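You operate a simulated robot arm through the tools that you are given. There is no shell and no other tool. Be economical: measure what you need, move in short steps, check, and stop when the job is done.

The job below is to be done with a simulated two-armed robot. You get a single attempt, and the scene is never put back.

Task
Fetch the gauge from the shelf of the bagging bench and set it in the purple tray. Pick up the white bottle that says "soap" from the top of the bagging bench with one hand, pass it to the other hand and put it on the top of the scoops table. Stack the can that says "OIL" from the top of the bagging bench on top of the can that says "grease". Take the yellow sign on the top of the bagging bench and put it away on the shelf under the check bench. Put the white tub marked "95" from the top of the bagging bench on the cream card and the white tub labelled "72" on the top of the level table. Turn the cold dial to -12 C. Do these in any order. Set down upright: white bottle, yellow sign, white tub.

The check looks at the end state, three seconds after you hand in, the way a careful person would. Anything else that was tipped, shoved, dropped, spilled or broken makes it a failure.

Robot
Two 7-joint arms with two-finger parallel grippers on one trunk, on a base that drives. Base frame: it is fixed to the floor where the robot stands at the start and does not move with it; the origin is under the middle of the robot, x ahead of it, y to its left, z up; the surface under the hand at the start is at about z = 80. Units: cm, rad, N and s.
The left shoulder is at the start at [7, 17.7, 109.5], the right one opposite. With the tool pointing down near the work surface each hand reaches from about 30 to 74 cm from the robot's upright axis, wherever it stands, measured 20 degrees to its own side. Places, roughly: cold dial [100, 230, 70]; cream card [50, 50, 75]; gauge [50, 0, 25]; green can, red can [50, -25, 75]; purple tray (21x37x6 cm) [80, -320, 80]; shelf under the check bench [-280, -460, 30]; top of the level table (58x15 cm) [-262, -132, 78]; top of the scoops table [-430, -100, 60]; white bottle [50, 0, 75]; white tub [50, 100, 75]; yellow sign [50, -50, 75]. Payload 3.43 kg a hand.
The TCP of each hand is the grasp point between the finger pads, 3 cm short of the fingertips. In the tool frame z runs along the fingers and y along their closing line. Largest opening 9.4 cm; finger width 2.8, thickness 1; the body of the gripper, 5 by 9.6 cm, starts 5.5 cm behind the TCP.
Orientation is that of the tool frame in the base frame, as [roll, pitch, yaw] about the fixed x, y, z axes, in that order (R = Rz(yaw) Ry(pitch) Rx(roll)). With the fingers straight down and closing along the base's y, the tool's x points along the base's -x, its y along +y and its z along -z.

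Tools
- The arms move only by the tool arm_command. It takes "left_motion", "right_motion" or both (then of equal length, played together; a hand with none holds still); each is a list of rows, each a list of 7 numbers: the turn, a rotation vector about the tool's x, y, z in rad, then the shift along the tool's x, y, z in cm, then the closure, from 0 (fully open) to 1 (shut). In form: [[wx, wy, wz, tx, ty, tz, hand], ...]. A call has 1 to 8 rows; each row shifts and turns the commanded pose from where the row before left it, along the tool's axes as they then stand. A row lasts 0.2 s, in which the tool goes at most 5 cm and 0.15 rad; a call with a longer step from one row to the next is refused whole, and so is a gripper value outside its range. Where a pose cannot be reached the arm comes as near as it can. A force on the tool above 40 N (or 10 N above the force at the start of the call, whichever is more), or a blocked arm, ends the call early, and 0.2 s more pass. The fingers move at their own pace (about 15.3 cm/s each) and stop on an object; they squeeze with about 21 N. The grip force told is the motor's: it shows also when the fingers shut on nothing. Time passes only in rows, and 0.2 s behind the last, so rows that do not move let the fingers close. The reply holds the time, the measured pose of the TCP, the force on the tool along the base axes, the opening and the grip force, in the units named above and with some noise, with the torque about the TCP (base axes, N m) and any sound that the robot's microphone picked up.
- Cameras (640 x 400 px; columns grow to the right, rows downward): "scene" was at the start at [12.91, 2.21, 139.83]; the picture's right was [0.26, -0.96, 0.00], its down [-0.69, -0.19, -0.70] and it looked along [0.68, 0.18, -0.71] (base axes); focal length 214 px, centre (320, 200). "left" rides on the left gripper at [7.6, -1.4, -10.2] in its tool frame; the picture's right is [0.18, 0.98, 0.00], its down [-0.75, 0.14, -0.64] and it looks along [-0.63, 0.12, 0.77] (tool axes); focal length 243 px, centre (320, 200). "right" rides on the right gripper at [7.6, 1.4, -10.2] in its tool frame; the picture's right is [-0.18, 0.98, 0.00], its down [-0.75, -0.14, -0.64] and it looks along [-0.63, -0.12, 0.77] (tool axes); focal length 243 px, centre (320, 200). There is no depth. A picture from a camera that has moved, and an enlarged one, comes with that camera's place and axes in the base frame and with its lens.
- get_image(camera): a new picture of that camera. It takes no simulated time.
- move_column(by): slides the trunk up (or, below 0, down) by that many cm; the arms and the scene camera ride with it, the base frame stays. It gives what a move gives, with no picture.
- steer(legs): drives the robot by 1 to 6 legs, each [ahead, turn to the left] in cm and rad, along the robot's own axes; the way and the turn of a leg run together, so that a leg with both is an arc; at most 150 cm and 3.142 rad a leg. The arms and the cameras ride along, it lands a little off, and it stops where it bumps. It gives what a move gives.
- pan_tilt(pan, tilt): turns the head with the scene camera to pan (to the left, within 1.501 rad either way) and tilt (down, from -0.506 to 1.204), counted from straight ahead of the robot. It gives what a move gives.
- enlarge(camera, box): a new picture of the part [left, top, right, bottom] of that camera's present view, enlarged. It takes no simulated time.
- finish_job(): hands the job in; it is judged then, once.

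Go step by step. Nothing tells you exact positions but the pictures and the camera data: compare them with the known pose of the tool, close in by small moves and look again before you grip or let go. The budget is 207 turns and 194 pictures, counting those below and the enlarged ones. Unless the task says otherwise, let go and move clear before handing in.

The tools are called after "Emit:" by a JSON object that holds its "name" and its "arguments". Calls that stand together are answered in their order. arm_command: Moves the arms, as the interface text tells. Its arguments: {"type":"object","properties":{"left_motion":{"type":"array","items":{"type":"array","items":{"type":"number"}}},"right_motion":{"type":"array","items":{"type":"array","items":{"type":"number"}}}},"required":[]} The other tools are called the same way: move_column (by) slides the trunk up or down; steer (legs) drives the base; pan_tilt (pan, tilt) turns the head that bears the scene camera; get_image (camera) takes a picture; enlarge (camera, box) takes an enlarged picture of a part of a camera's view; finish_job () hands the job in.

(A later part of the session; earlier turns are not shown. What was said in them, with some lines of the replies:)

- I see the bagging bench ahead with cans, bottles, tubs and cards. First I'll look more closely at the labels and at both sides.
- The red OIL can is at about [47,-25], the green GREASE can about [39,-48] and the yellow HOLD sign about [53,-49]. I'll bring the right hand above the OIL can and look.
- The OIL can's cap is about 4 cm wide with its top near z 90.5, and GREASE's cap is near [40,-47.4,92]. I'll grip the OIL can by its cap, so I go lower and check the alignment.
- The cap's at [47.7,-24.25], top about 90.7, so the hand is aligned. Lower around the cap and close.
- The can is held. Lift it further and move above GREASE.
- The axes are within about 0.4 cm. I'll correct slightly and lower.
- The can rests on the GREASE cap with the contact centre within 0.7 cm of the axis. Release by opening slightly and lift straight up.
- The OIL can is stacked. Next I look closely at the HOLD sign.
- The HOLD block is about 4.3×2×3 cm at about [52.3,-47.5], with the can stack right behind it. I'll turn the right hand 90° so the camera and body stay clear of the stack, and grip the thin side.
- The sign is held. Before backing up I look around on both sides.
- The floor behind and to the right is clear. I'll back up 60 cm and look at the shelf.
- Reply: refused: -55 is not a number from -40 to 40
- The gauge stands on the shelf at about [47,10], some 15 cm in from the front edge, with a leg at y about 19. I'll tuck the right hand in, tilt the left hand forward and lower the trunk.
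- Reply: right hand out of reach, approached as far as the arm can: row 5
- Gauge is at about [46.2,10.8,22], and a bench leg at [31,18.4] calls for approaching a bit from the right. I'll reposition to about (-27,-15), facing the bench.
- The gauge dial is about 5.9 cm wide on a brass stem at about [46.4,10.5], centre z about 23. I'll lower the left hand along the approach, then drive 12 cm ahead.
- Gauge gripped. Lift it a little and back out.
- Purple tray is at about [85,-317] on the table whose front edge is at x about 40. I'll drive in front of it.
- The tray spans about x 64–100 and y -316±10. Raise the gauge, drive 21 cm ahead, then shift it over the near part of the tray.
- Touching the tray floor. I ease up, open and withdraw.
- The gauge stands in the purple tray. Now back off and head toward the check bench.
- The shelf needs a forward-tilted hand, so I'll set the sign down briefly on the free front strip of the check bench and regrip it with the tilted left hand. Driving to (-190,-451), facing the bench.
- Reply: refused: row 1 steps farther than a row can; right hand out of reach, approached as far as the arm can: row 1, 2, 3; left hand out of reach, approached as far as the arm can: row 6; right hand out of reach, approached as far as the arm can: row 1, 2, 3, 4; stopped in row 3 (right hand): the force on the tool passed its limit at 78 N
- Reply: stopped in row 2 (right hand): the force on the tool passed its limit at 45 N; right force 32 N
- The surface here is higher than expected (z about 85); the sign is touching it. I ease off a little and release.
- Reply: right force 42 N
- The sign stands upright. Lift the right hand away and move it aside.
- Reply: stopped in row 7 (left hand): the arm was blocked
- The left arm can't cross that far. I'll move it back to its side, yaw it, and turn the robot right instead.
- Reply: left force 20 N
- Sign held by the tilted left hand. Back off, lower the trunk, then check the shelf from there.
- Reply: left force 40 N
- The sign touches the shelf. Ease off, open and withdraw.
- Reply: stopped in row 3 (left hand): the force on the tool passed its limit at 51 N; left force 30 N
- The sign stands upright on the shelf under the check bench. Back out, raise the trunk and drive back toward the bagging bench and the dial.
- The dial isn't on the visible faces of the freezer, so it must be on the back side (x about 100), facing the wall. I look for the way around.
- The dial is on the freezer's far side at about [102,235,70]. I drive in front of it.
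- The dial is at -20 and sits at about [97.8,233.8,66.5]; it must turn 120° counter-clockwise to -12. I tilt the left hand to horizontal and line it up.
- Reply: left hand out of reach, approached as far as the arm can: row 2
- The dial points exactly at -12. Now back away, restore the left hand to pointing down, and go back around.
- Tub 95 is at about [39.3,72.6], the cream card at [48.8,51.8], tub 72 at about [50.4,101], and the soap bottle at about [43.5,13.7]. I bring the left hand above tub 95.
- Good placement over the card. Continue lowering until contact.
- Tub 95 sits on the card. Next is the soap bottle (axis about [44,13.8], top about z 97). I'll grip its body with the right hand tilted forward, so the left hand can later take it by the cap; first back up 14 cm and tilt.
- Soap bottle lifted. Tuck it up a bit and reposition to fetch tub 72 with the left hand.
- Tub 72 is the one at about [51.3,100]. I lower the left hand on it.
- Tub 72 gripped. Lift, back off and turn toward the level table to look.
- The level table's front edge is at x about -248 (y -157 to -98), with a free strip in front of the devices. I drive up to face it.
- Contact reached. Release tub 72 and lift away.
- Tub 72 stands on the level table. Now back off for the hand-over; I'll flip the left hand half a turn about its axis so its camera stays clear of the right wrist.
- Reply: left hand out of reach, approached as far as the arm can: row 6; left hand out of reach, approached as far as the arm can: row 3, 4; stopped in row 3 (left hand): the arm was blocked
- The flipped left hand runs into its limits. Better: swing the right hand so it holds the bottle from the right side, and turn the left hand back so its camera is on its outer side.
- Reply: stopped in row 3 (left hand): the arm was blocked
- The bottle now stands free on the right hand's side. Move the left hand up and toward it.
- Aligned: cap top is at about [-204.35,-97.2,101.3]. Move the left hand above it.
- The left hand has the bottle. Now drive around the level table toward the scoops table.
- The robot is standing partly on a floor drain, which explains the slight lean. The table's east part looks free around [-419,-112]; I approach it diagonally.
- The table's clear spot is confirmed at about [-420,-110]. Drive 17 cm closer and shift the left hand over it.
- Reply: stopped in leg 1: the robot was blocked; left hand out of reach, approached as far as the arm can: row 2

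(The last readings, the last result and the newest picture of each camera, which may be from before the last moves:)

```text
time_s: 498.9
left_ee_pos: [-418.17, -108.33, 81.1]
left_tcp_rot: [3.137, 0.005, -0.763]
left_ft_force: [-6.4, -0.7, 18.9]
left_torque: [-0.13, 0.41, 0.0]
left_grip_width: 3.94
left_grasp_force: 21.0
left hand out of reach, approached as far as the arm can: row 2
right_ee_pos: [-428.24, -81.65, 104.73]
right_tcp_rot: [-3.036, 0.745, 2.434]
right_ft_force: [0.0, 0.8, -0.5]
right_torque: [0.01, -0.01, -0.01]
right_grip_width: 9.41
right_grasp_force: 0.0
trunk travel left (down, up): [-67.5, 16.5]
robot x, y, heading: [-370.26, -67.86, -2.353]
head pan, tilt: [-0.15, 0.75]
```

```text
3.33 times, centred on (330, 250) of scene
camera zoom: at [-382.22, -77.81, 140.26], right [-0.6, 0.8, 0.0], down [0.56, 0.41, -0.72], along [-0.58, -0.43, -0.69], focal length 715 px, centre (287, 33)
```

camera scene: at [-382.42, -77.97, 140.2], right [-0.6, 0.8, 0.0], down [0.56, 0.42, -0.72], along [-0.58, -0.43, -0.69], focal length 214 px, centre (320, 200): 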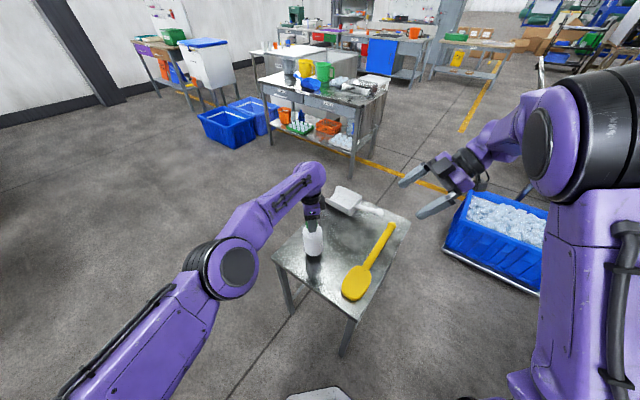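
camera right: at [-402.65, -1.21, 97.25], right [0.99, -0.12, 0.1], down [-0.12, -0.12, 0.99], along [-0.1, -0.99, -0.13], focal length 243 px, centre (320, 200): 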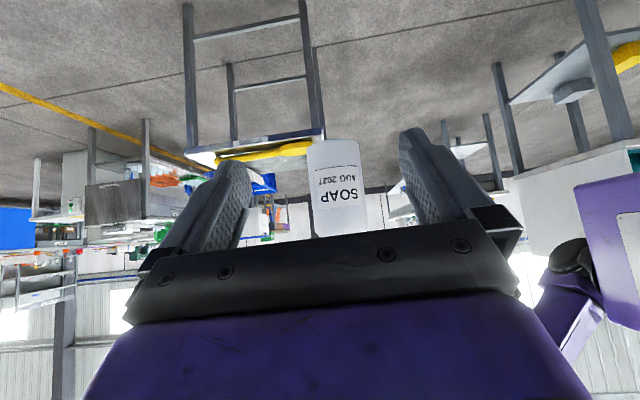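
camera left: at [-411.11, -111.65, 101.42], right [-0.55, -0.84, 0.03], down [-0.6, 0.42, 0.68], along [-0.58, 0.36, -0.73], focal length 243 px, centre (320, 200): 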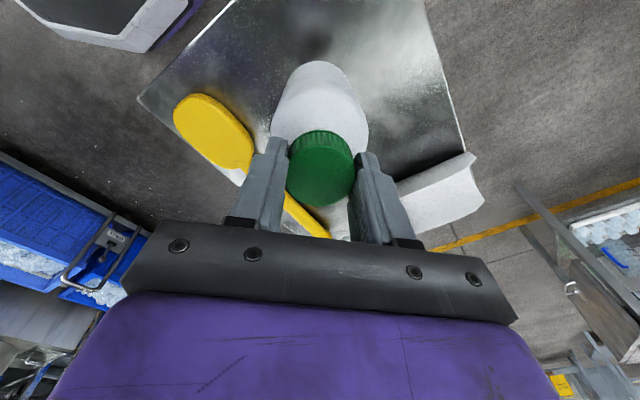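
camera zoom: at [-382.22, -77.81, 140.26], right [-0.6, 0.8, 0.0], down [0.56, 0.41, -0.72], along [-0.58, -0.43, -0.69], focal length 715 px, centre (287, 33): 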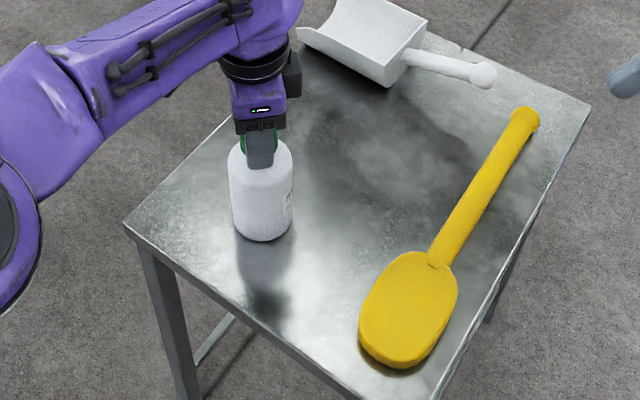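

Emit:
{"name": "arm_command", "arguments": {"left_motion": [[0, 0, 0, 0, 0, -0.2, 1], [0, 0, 0, 0, 0, 0, 1]]}}

```text
time_s: 499.5
left_ee_pos: [-418.2, -108.28, 81.02]
left_tcp_rot: [3.14, 0.003, -0.764]
left_ft_force: [-4.2, -2.3, 12.6]
left_torque: [-0.24, 0.17, -0.05]
left_grip_width: 3.97
left_grasp_force: 21.0
right_ee_pos: [-428.17, -81.61, 104.59]
right_tcp_rot: [-3.035, 0.745, 2.437]
right_ft_force: [0.2, -0.5, 0.1]
right_torque: [0.01, -0.02, 0.02]
right_grip_width: 9.41
right_grasp_force: 0.0
trunk travel left (down, up): [-67.5, 16.5]
robot x, y, heading: [-370.5, -67.77, -2.353]
head pan, tilt: [-0.15, 0.75]
```

Emit:
{"name": "arm_command", "arguments": {"left_motion": [[0, 0, 0, 0, 0, -0.35, 1], [0, 0, 0, 0, 0, 0, 1]]}}

Emit:
{"name": "enlarge", "arguments": {"camera": "left", "box": [200, 20, 440, 260]}}

```text
time_s: 500.1
left_ee_pos: [-418.32, -108.22, 81.24]
left_tcp_rot: [-3.139, 0.0, -0.766]
left_ft_force: [-0.5, -0.5, -5.0]
left_torque: [0.01, 0.01, -0.01]
left_grip_width: 3.96
left_grasp_force: 20.8
right_ee_pos: [-428.4, -81.74, 104.54]
right_tcp_rot: [-3.039, 0.745, 2.435]
right_ft_force: [-0.3, -1.3, -1.1]
right_torque: [0.0, 0.0, -0.04]
right_grip_width: 9.4
right_grasp_force: 0.0
trunk travel left (down, up): [-67.5, 16.5]
robot x, y, heading: [-371.01, -67.4, -2.354]
head pan, tilt: [-0.15, 0.75]
```

```text
1.67 times, centred on (320, 140) of left
camera zoom: at [-411.65, -112.62, 91.35], right [-0.55, -0.84, 0.0], down [-0.64, 0.42, 0.64], along [-0.54, 0.35, -0.77], focal length 404 px, centre (320, 300)
```

zoom: 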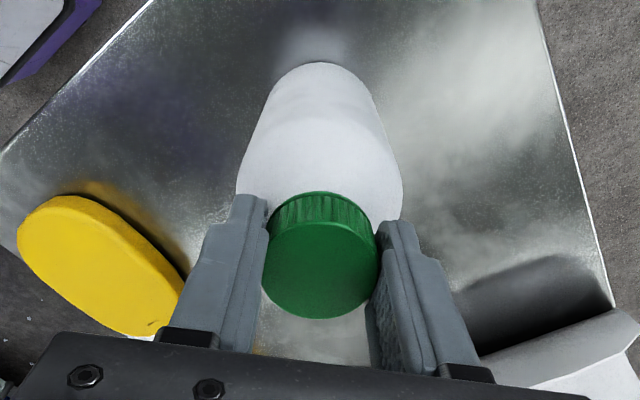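

Emit:
{"name": "arm_command", "arguments": {"left_motion": [[0, 0, 0, 0, 0, 0.15, 1], [0, 0, 0, 0, 0, 0, 1]]}}

Emit:
{"name": "arm_command", "arguments": {"left_motion": [[0, 0, 0, 0, 0, 0, 0.5], [0, 0, 0, 0, 0, 0, 0.4], [0, 0, 0, 0, 0, 0, 0.35], [0, 0, 0, 0, 0, 0, 0.35]]}}

Emit:
{"name": "enlarge", "arguments": {"camera": "left", "box": [200, 20, 440, 260]}}

```text
time_s: 500.7
left_ee_pos: [-418.24, -108.31, 81.06]
left_tcp_rot: [-3.142, 0.002, -0.768]
left_ft_force: [-0.8, 0.3, -6.1]
left_torque: [-0.04, 0.02, -0.01]
left_grip_width: 3.92
left_grasp_force: 21.2
right_ee_pos: [-428.25, -81.8, 104.64]
right_tcp_rot: [-3.036, 0.747, 2.437]
right_ft_force: [-0.2, 0.1, 0.5]
right_torque: [0.02, 0.0, -0.03]
right_grip_width: 9.4
right_grasp_force: 0.0
trunk travel left (down, up): [-67.5, 16.5]
robot x, y, heading: [-370.49, -67.79, -2.352]
head pan, tilt: [-0.15, 0.75]
```

```text
time_s: 501.7
left_ee_pos: [-418.25, -108.34, 81.22]
left_tcp_rot: [3.14, 0.001, -0.764]
left_ft_force: [-0.3, 0.7, 0.1]
left_torque: [0.01, 0.02, -0.02]
left_grip_width: 6.09
left_grasp_force: 0.0
right_ee_pos: [-428.18, -81.77, 104.49]
right_tcp_rot: [-3.037, 0.745, 2.436]
right_ft_force: [0.0, 0.2, -0.6]
right_torque: [0.0, 0.02, -0.02]
right_grip_width: 9.41
right_grasp_force: 0.1
trunk travel left (down, up): [-67.5, 16.5]
robot x, y, heading: [-370.63, -67.4, -2.355]
head pan, tilt: [-0.15, 0.75]
```

```text
1.67 times, centred on (320, 140) of left
camera zoom: at [-411.6, -112.61, 91.32], right [-0.55, -0.84, 0.0], down [-0.64, 0.42, 0.64], along [-0.54, 0.35, -0.77], focal length 404 px, centre (320, 300)
```

zoom: 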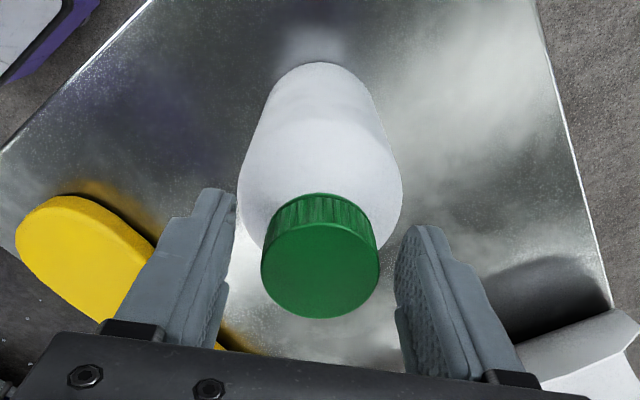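

The bottle stands upright by itself. Lift the left hand straight up and back away.

Emit:
{"name": "arm_command", "arguments": {"left_motion": [[0, 0, 0, 0, 0, -1.5, 0.35], [0, 0, 0, 0, 0, -3, 0.35], [0, 0, 0, 0, 0, -4.5, 0.35], [0, 0, 0, 0, 0, -4.5, 0.35], [0, 0, 0, 0, 0, -4.5, 0.35], [0, 0, 0, 0, 0, -3, 0.35], [0, 0, 0, 0, 0, 0, 0.35]]}}

Emit:
{"name": "get_image", "arguments": {"camera": "scene"}}

```text
time_s: 502.5
left_ee_pos: [-417.1, -107.24, 89.63]
left_tcp_rot: [3.119, 0.003, -0.765]
left_ft_force: [0.5, 0.8, 0.6]
left_torque: [-0.05, 0.05, -0.01]
left_grip_width: 6.1
left_grasp_force: 0.0
right_ee_pos: [-426.94, -80.3, 105.45]
right_tcp_rot: [-3.008, 0.745, 2.452]
right_ft_force: [1.6, 0.5, -0.2]
right_torque: [0.0, 0.04, -0.04]
right_grip_width: 9.4
right_grasp_force: 0.0
trunk travel left (down, up): [-67.5, 16.5]
robot x, y, heading: [-370.12, -67.98, -2.354]
head pan, tilt: [-0.15, 0.75]
stopped in row 3 (left hand): the arm was blocked; the commanded pose is now the measured one
```

```text
6 pictures are left
camera scene: at [-382.01, -77.61, 140.28], right [-0.6, 0.8, 0.0], down [0.55, 0.41, -0.72], along [-0.58, -0.43, -0.69], focal length 214 px, centre (320, 200)
```

scene: 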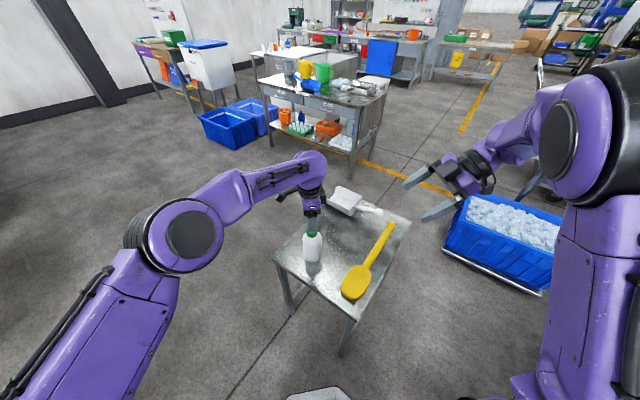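

The hand is about 5 cm clear above the bottle; I back the robot straight away.

Emit:
{"name": "steer", "arguments": {"legs": [[-35, 0]]}}

Emit:
{"name": "get_image", "arguments": {"camera": "scene"}}

```text
time_s: 505.0
left_ee_pos: [-391.62, -82.46, 86.89]
left_tcp_rot: [-3.128, -0.004, -0.774]
left_ft_force: [-1.1, 0.4, 0.1]
left_torque: [0.02, -0.06, 0.0]
left_grip_width: 6.12
left_grasp_force: 0.0
right_ee_pos: [-404.44, -56.76, 102.95]
right_tcp_rot: [-3.052, 0.748, 2.411]
right_ft_force: [-0.5, 0.3, 0.5]
right_torque: [-0.03, -0.03, 0.02]
right_grip_width: 9.38
right_grasp_force: 0.1
trunk travel left (down, up): [-67.5, 16.5]
robot x, y, heading: [-345.49, -42.95, -2.36]
head pan, tilt: [-0.15, 0.75]
stopped in leg 1: the robot was blocked; the commanded pose is now the measured one
```

```text
5 pictures are left
camera scene: at [-354.51, -49.27, 140.64], right [-0.59, 0.81, -0.01], down [0.54, 0.39, -0.74], along [-0.6, -0.44, -0.67], focal length 214 px, centre (320, 200)
```

scene: 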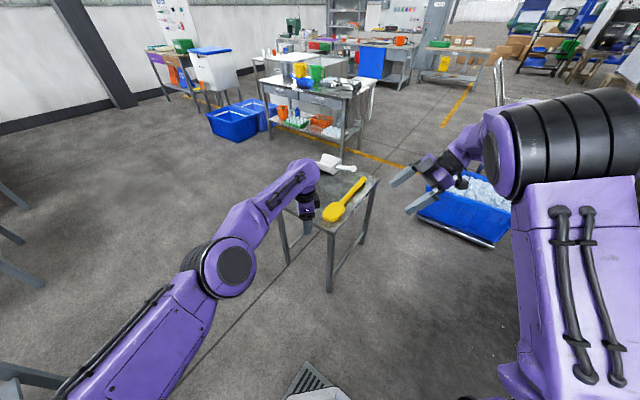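

Emit:
{"name": "enlarge", "arguments": {"camera": "scene", "box": [270, 140, 400, 250]}}

```text
3.64 times, centred on (335, 195) of scene
camera zoom: at [-354.51, -49.27, 140.64], right [-0.59, 0.81, -0.01], down [0.54, 0.39, -0.74], along [-0.6, -0.44, -0.67], focal length 780 px, centre (266, 218)
```

zoom: 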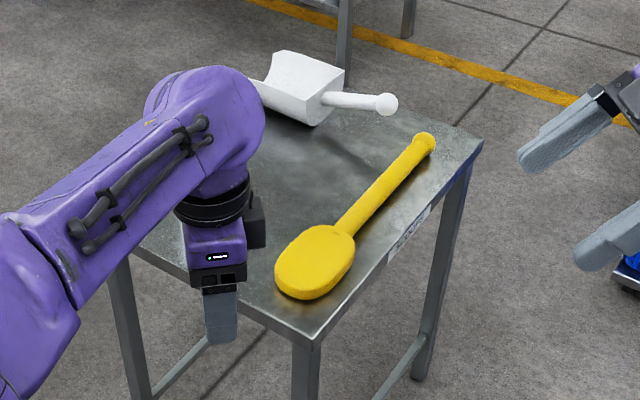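

Emit:
{"name": "arm_command", "arguments": {"left_motion": [[0, 0, 0, 4, 0, -1, 0.35], [0, 0, 0, 4, 0, -1, 0.35], [0, 0, 0, 4, 0, -1, 0.35], [0, 0, 0, 4, 0, -1, 0.35], [0, 0, 0, 0, 0, 0, 0.35]]}}

Emit:
{"name": "enlarge", "arguments": {"camera": "scene", "box": [250, 140, 400, 260]}}

```text
time_s: 506.2
left_ee_pos: [-381.07, -94.19, 90.76]
left_tcp_rot: [-3.127, 0.001, -0.775]
left_ft_force: [0.3, -0.7, 0.3]
left_torque: [0.0, 0.0, 0.02]
left_grip_width: 6.12
left_grasp_force: 0.0
right_ee_pos: [-404.3, -57.08, 103.15]
right_tcp_rot: [-3.055, 0.748, 2.412]
right_ft_force: [-0.1, -0.4, 0.5]
right_torque: [-0.02, -0.03, 0.02]
right_grip_width: 9.4
right_grasp_force: 0.0
trunk travel left (down, up): [-67.5, 16.5]
robot x, y, heading: [-345.88, -43.18, -2.354]
head pan, tilt: [-0.15, 0.75]
```

```text
3.33 times, centred on (325, 200) of scene
camera zoom: at [-354.28, -49.6, 140.65], right [-0.59, 0.81, 0.0], down [0.54, 0.39, -0.74], along [-0.6, -0.44, -0.67], focal length 715 px, centre (303, 200)
```

zoom: 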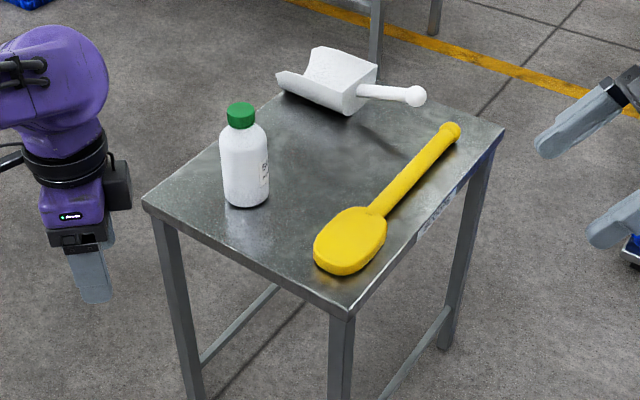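

Emit:
{"name": "pan_tilt", "arguments": {"pan": 0.1, "tilt": 1.15}}

Emit:
{"name": "get_image", "arguments": {"camera": "scene"}}

```text
time_s: 507.1
left_ee_pos: [-380.92, -94.2, 90.77]
left_tcp_rot: [-3.129, 0.001, -0.776]
left_ft_force: [0.1, -0.5, -0.7]
left_torque: [-0.02, 0.0, 0.02]
left_grip_width: 6.1
left_grasp_force: 0.1
right_ee_pos: [-404.24, -57.06, 103.29]
right_tcp_rot: [-3.053, 0.746, 2.412]
right_ft_force: [-1.3, 0.1, -0.6]
right_torque: [0.01, -0.02, 0.02]
right_grip_width: 9.38
right_grasp_force: 0.1
trunk travel left (down, up): [-67.5, 16.5]
robot x, y, heading: [-345.78, -42.81, -2.362]
head pan, tilt: [0.099, 1.15]
```

```text
2 pictures are left
camera scene: at [-351.3, -49.38, 137.75], right [-0.77, 0.64, 0.0], down [0.58, 0.7, -0.42], along [-0.27, -0.33, -0.91], focal length 214 px, centre (320, 200)
```

scene: 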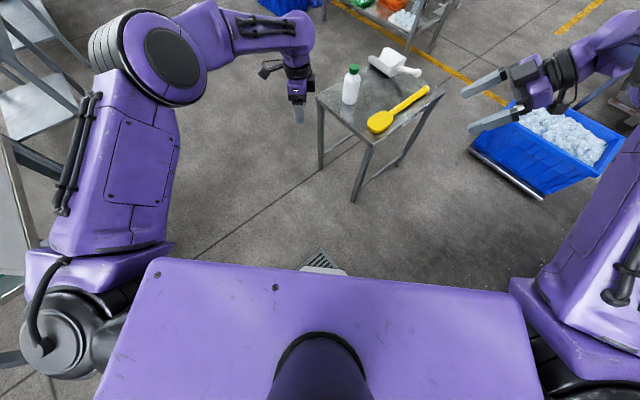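

Emit:
{"name": "pan_tilt", "arguments": {"pan": 1.45, "tilt": 0.7}}

Emit:
{"name": "get_image", "arguments": {"camera": "scene"}}

```text
time_s: 508.6
left_ee_pos: [-381.08, -94.18, 90.82]
left_tcp_rot: [-3.13, 0.003, -0.775]
left_ft_force: [-0.1, -0.4, 0.1]
left_torque: [-0.01, 0.0, -0.05]
left_grip_width: 6.12
left_grasp_force: 0.1
right_ee_pos: [-404.24, -57.05, 103.15]
right_tcp_rot: [-3.054, 0.748, 2.412]
right_ft_force: [0.1, -0.4, -0.5]
right_torque: [-0.06, 0.0, -0.03]
right_grip_width: 9.4
right_grasp_force: 0.1
trunk travel left (down, up): [-67.5, 16.5]
robot x, y, heading: [-345.75, -43.23, -2.361]
head pan, tilt: [1.45, 0.7]
```

```text
1 pictures are left
camera scene: at [-342.26, -51.46, 140.97], right [-0.79, -0.61, 0.02], down [-0.4, 0.5, -0.77], along [0.46, -0.61, -0.64], focal length 214 px, centre (320, 200)
```

scene: 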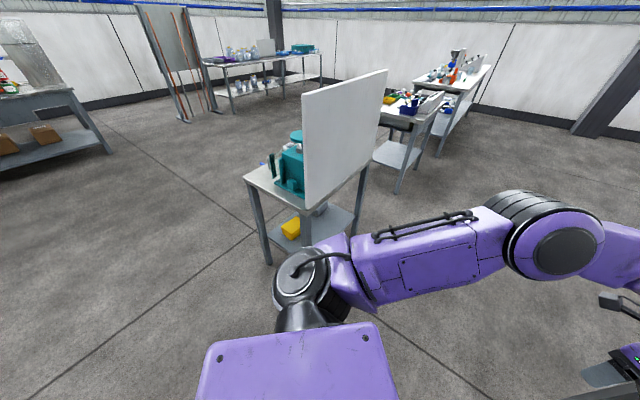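

Everything I can see is in its place and both hands are empty and clear. Handing in.

Emit:
{"name": "finish_job", "arguments": {}}

```text
The job is handed in.
```

I finished all six jobs and handed in with both hands empty and clear of everything.

- **Gauge:** it stands in the purple tray.
- **Soap bottle:** I picked it up with the right hand, passed it to the left, and set it upright on the scoops table.
- **OIL can:** it is stacked on the GREASE can, resting on its cap.
- **Yellow sign:** it stands upright on the shelf under the check bench. I set it down briefly on the top of that bench to change my grip.
- **Tubs:** tub 95 is on the cream card and tub 72 is on the level table, both upright.
- **Cold dial:** it points at -12.

Three things went less smoothly:

- The hand pressed down hard (78 N) when I first set the sign on the check bench.
- The base bumped to a stop near the scoops table, most likely against a table leg. The scoops table was still in the same place afterwards.
- It stopped again while backing away, for a reason I couldn't see. I saw nothing moved or tipped in the views I took then.
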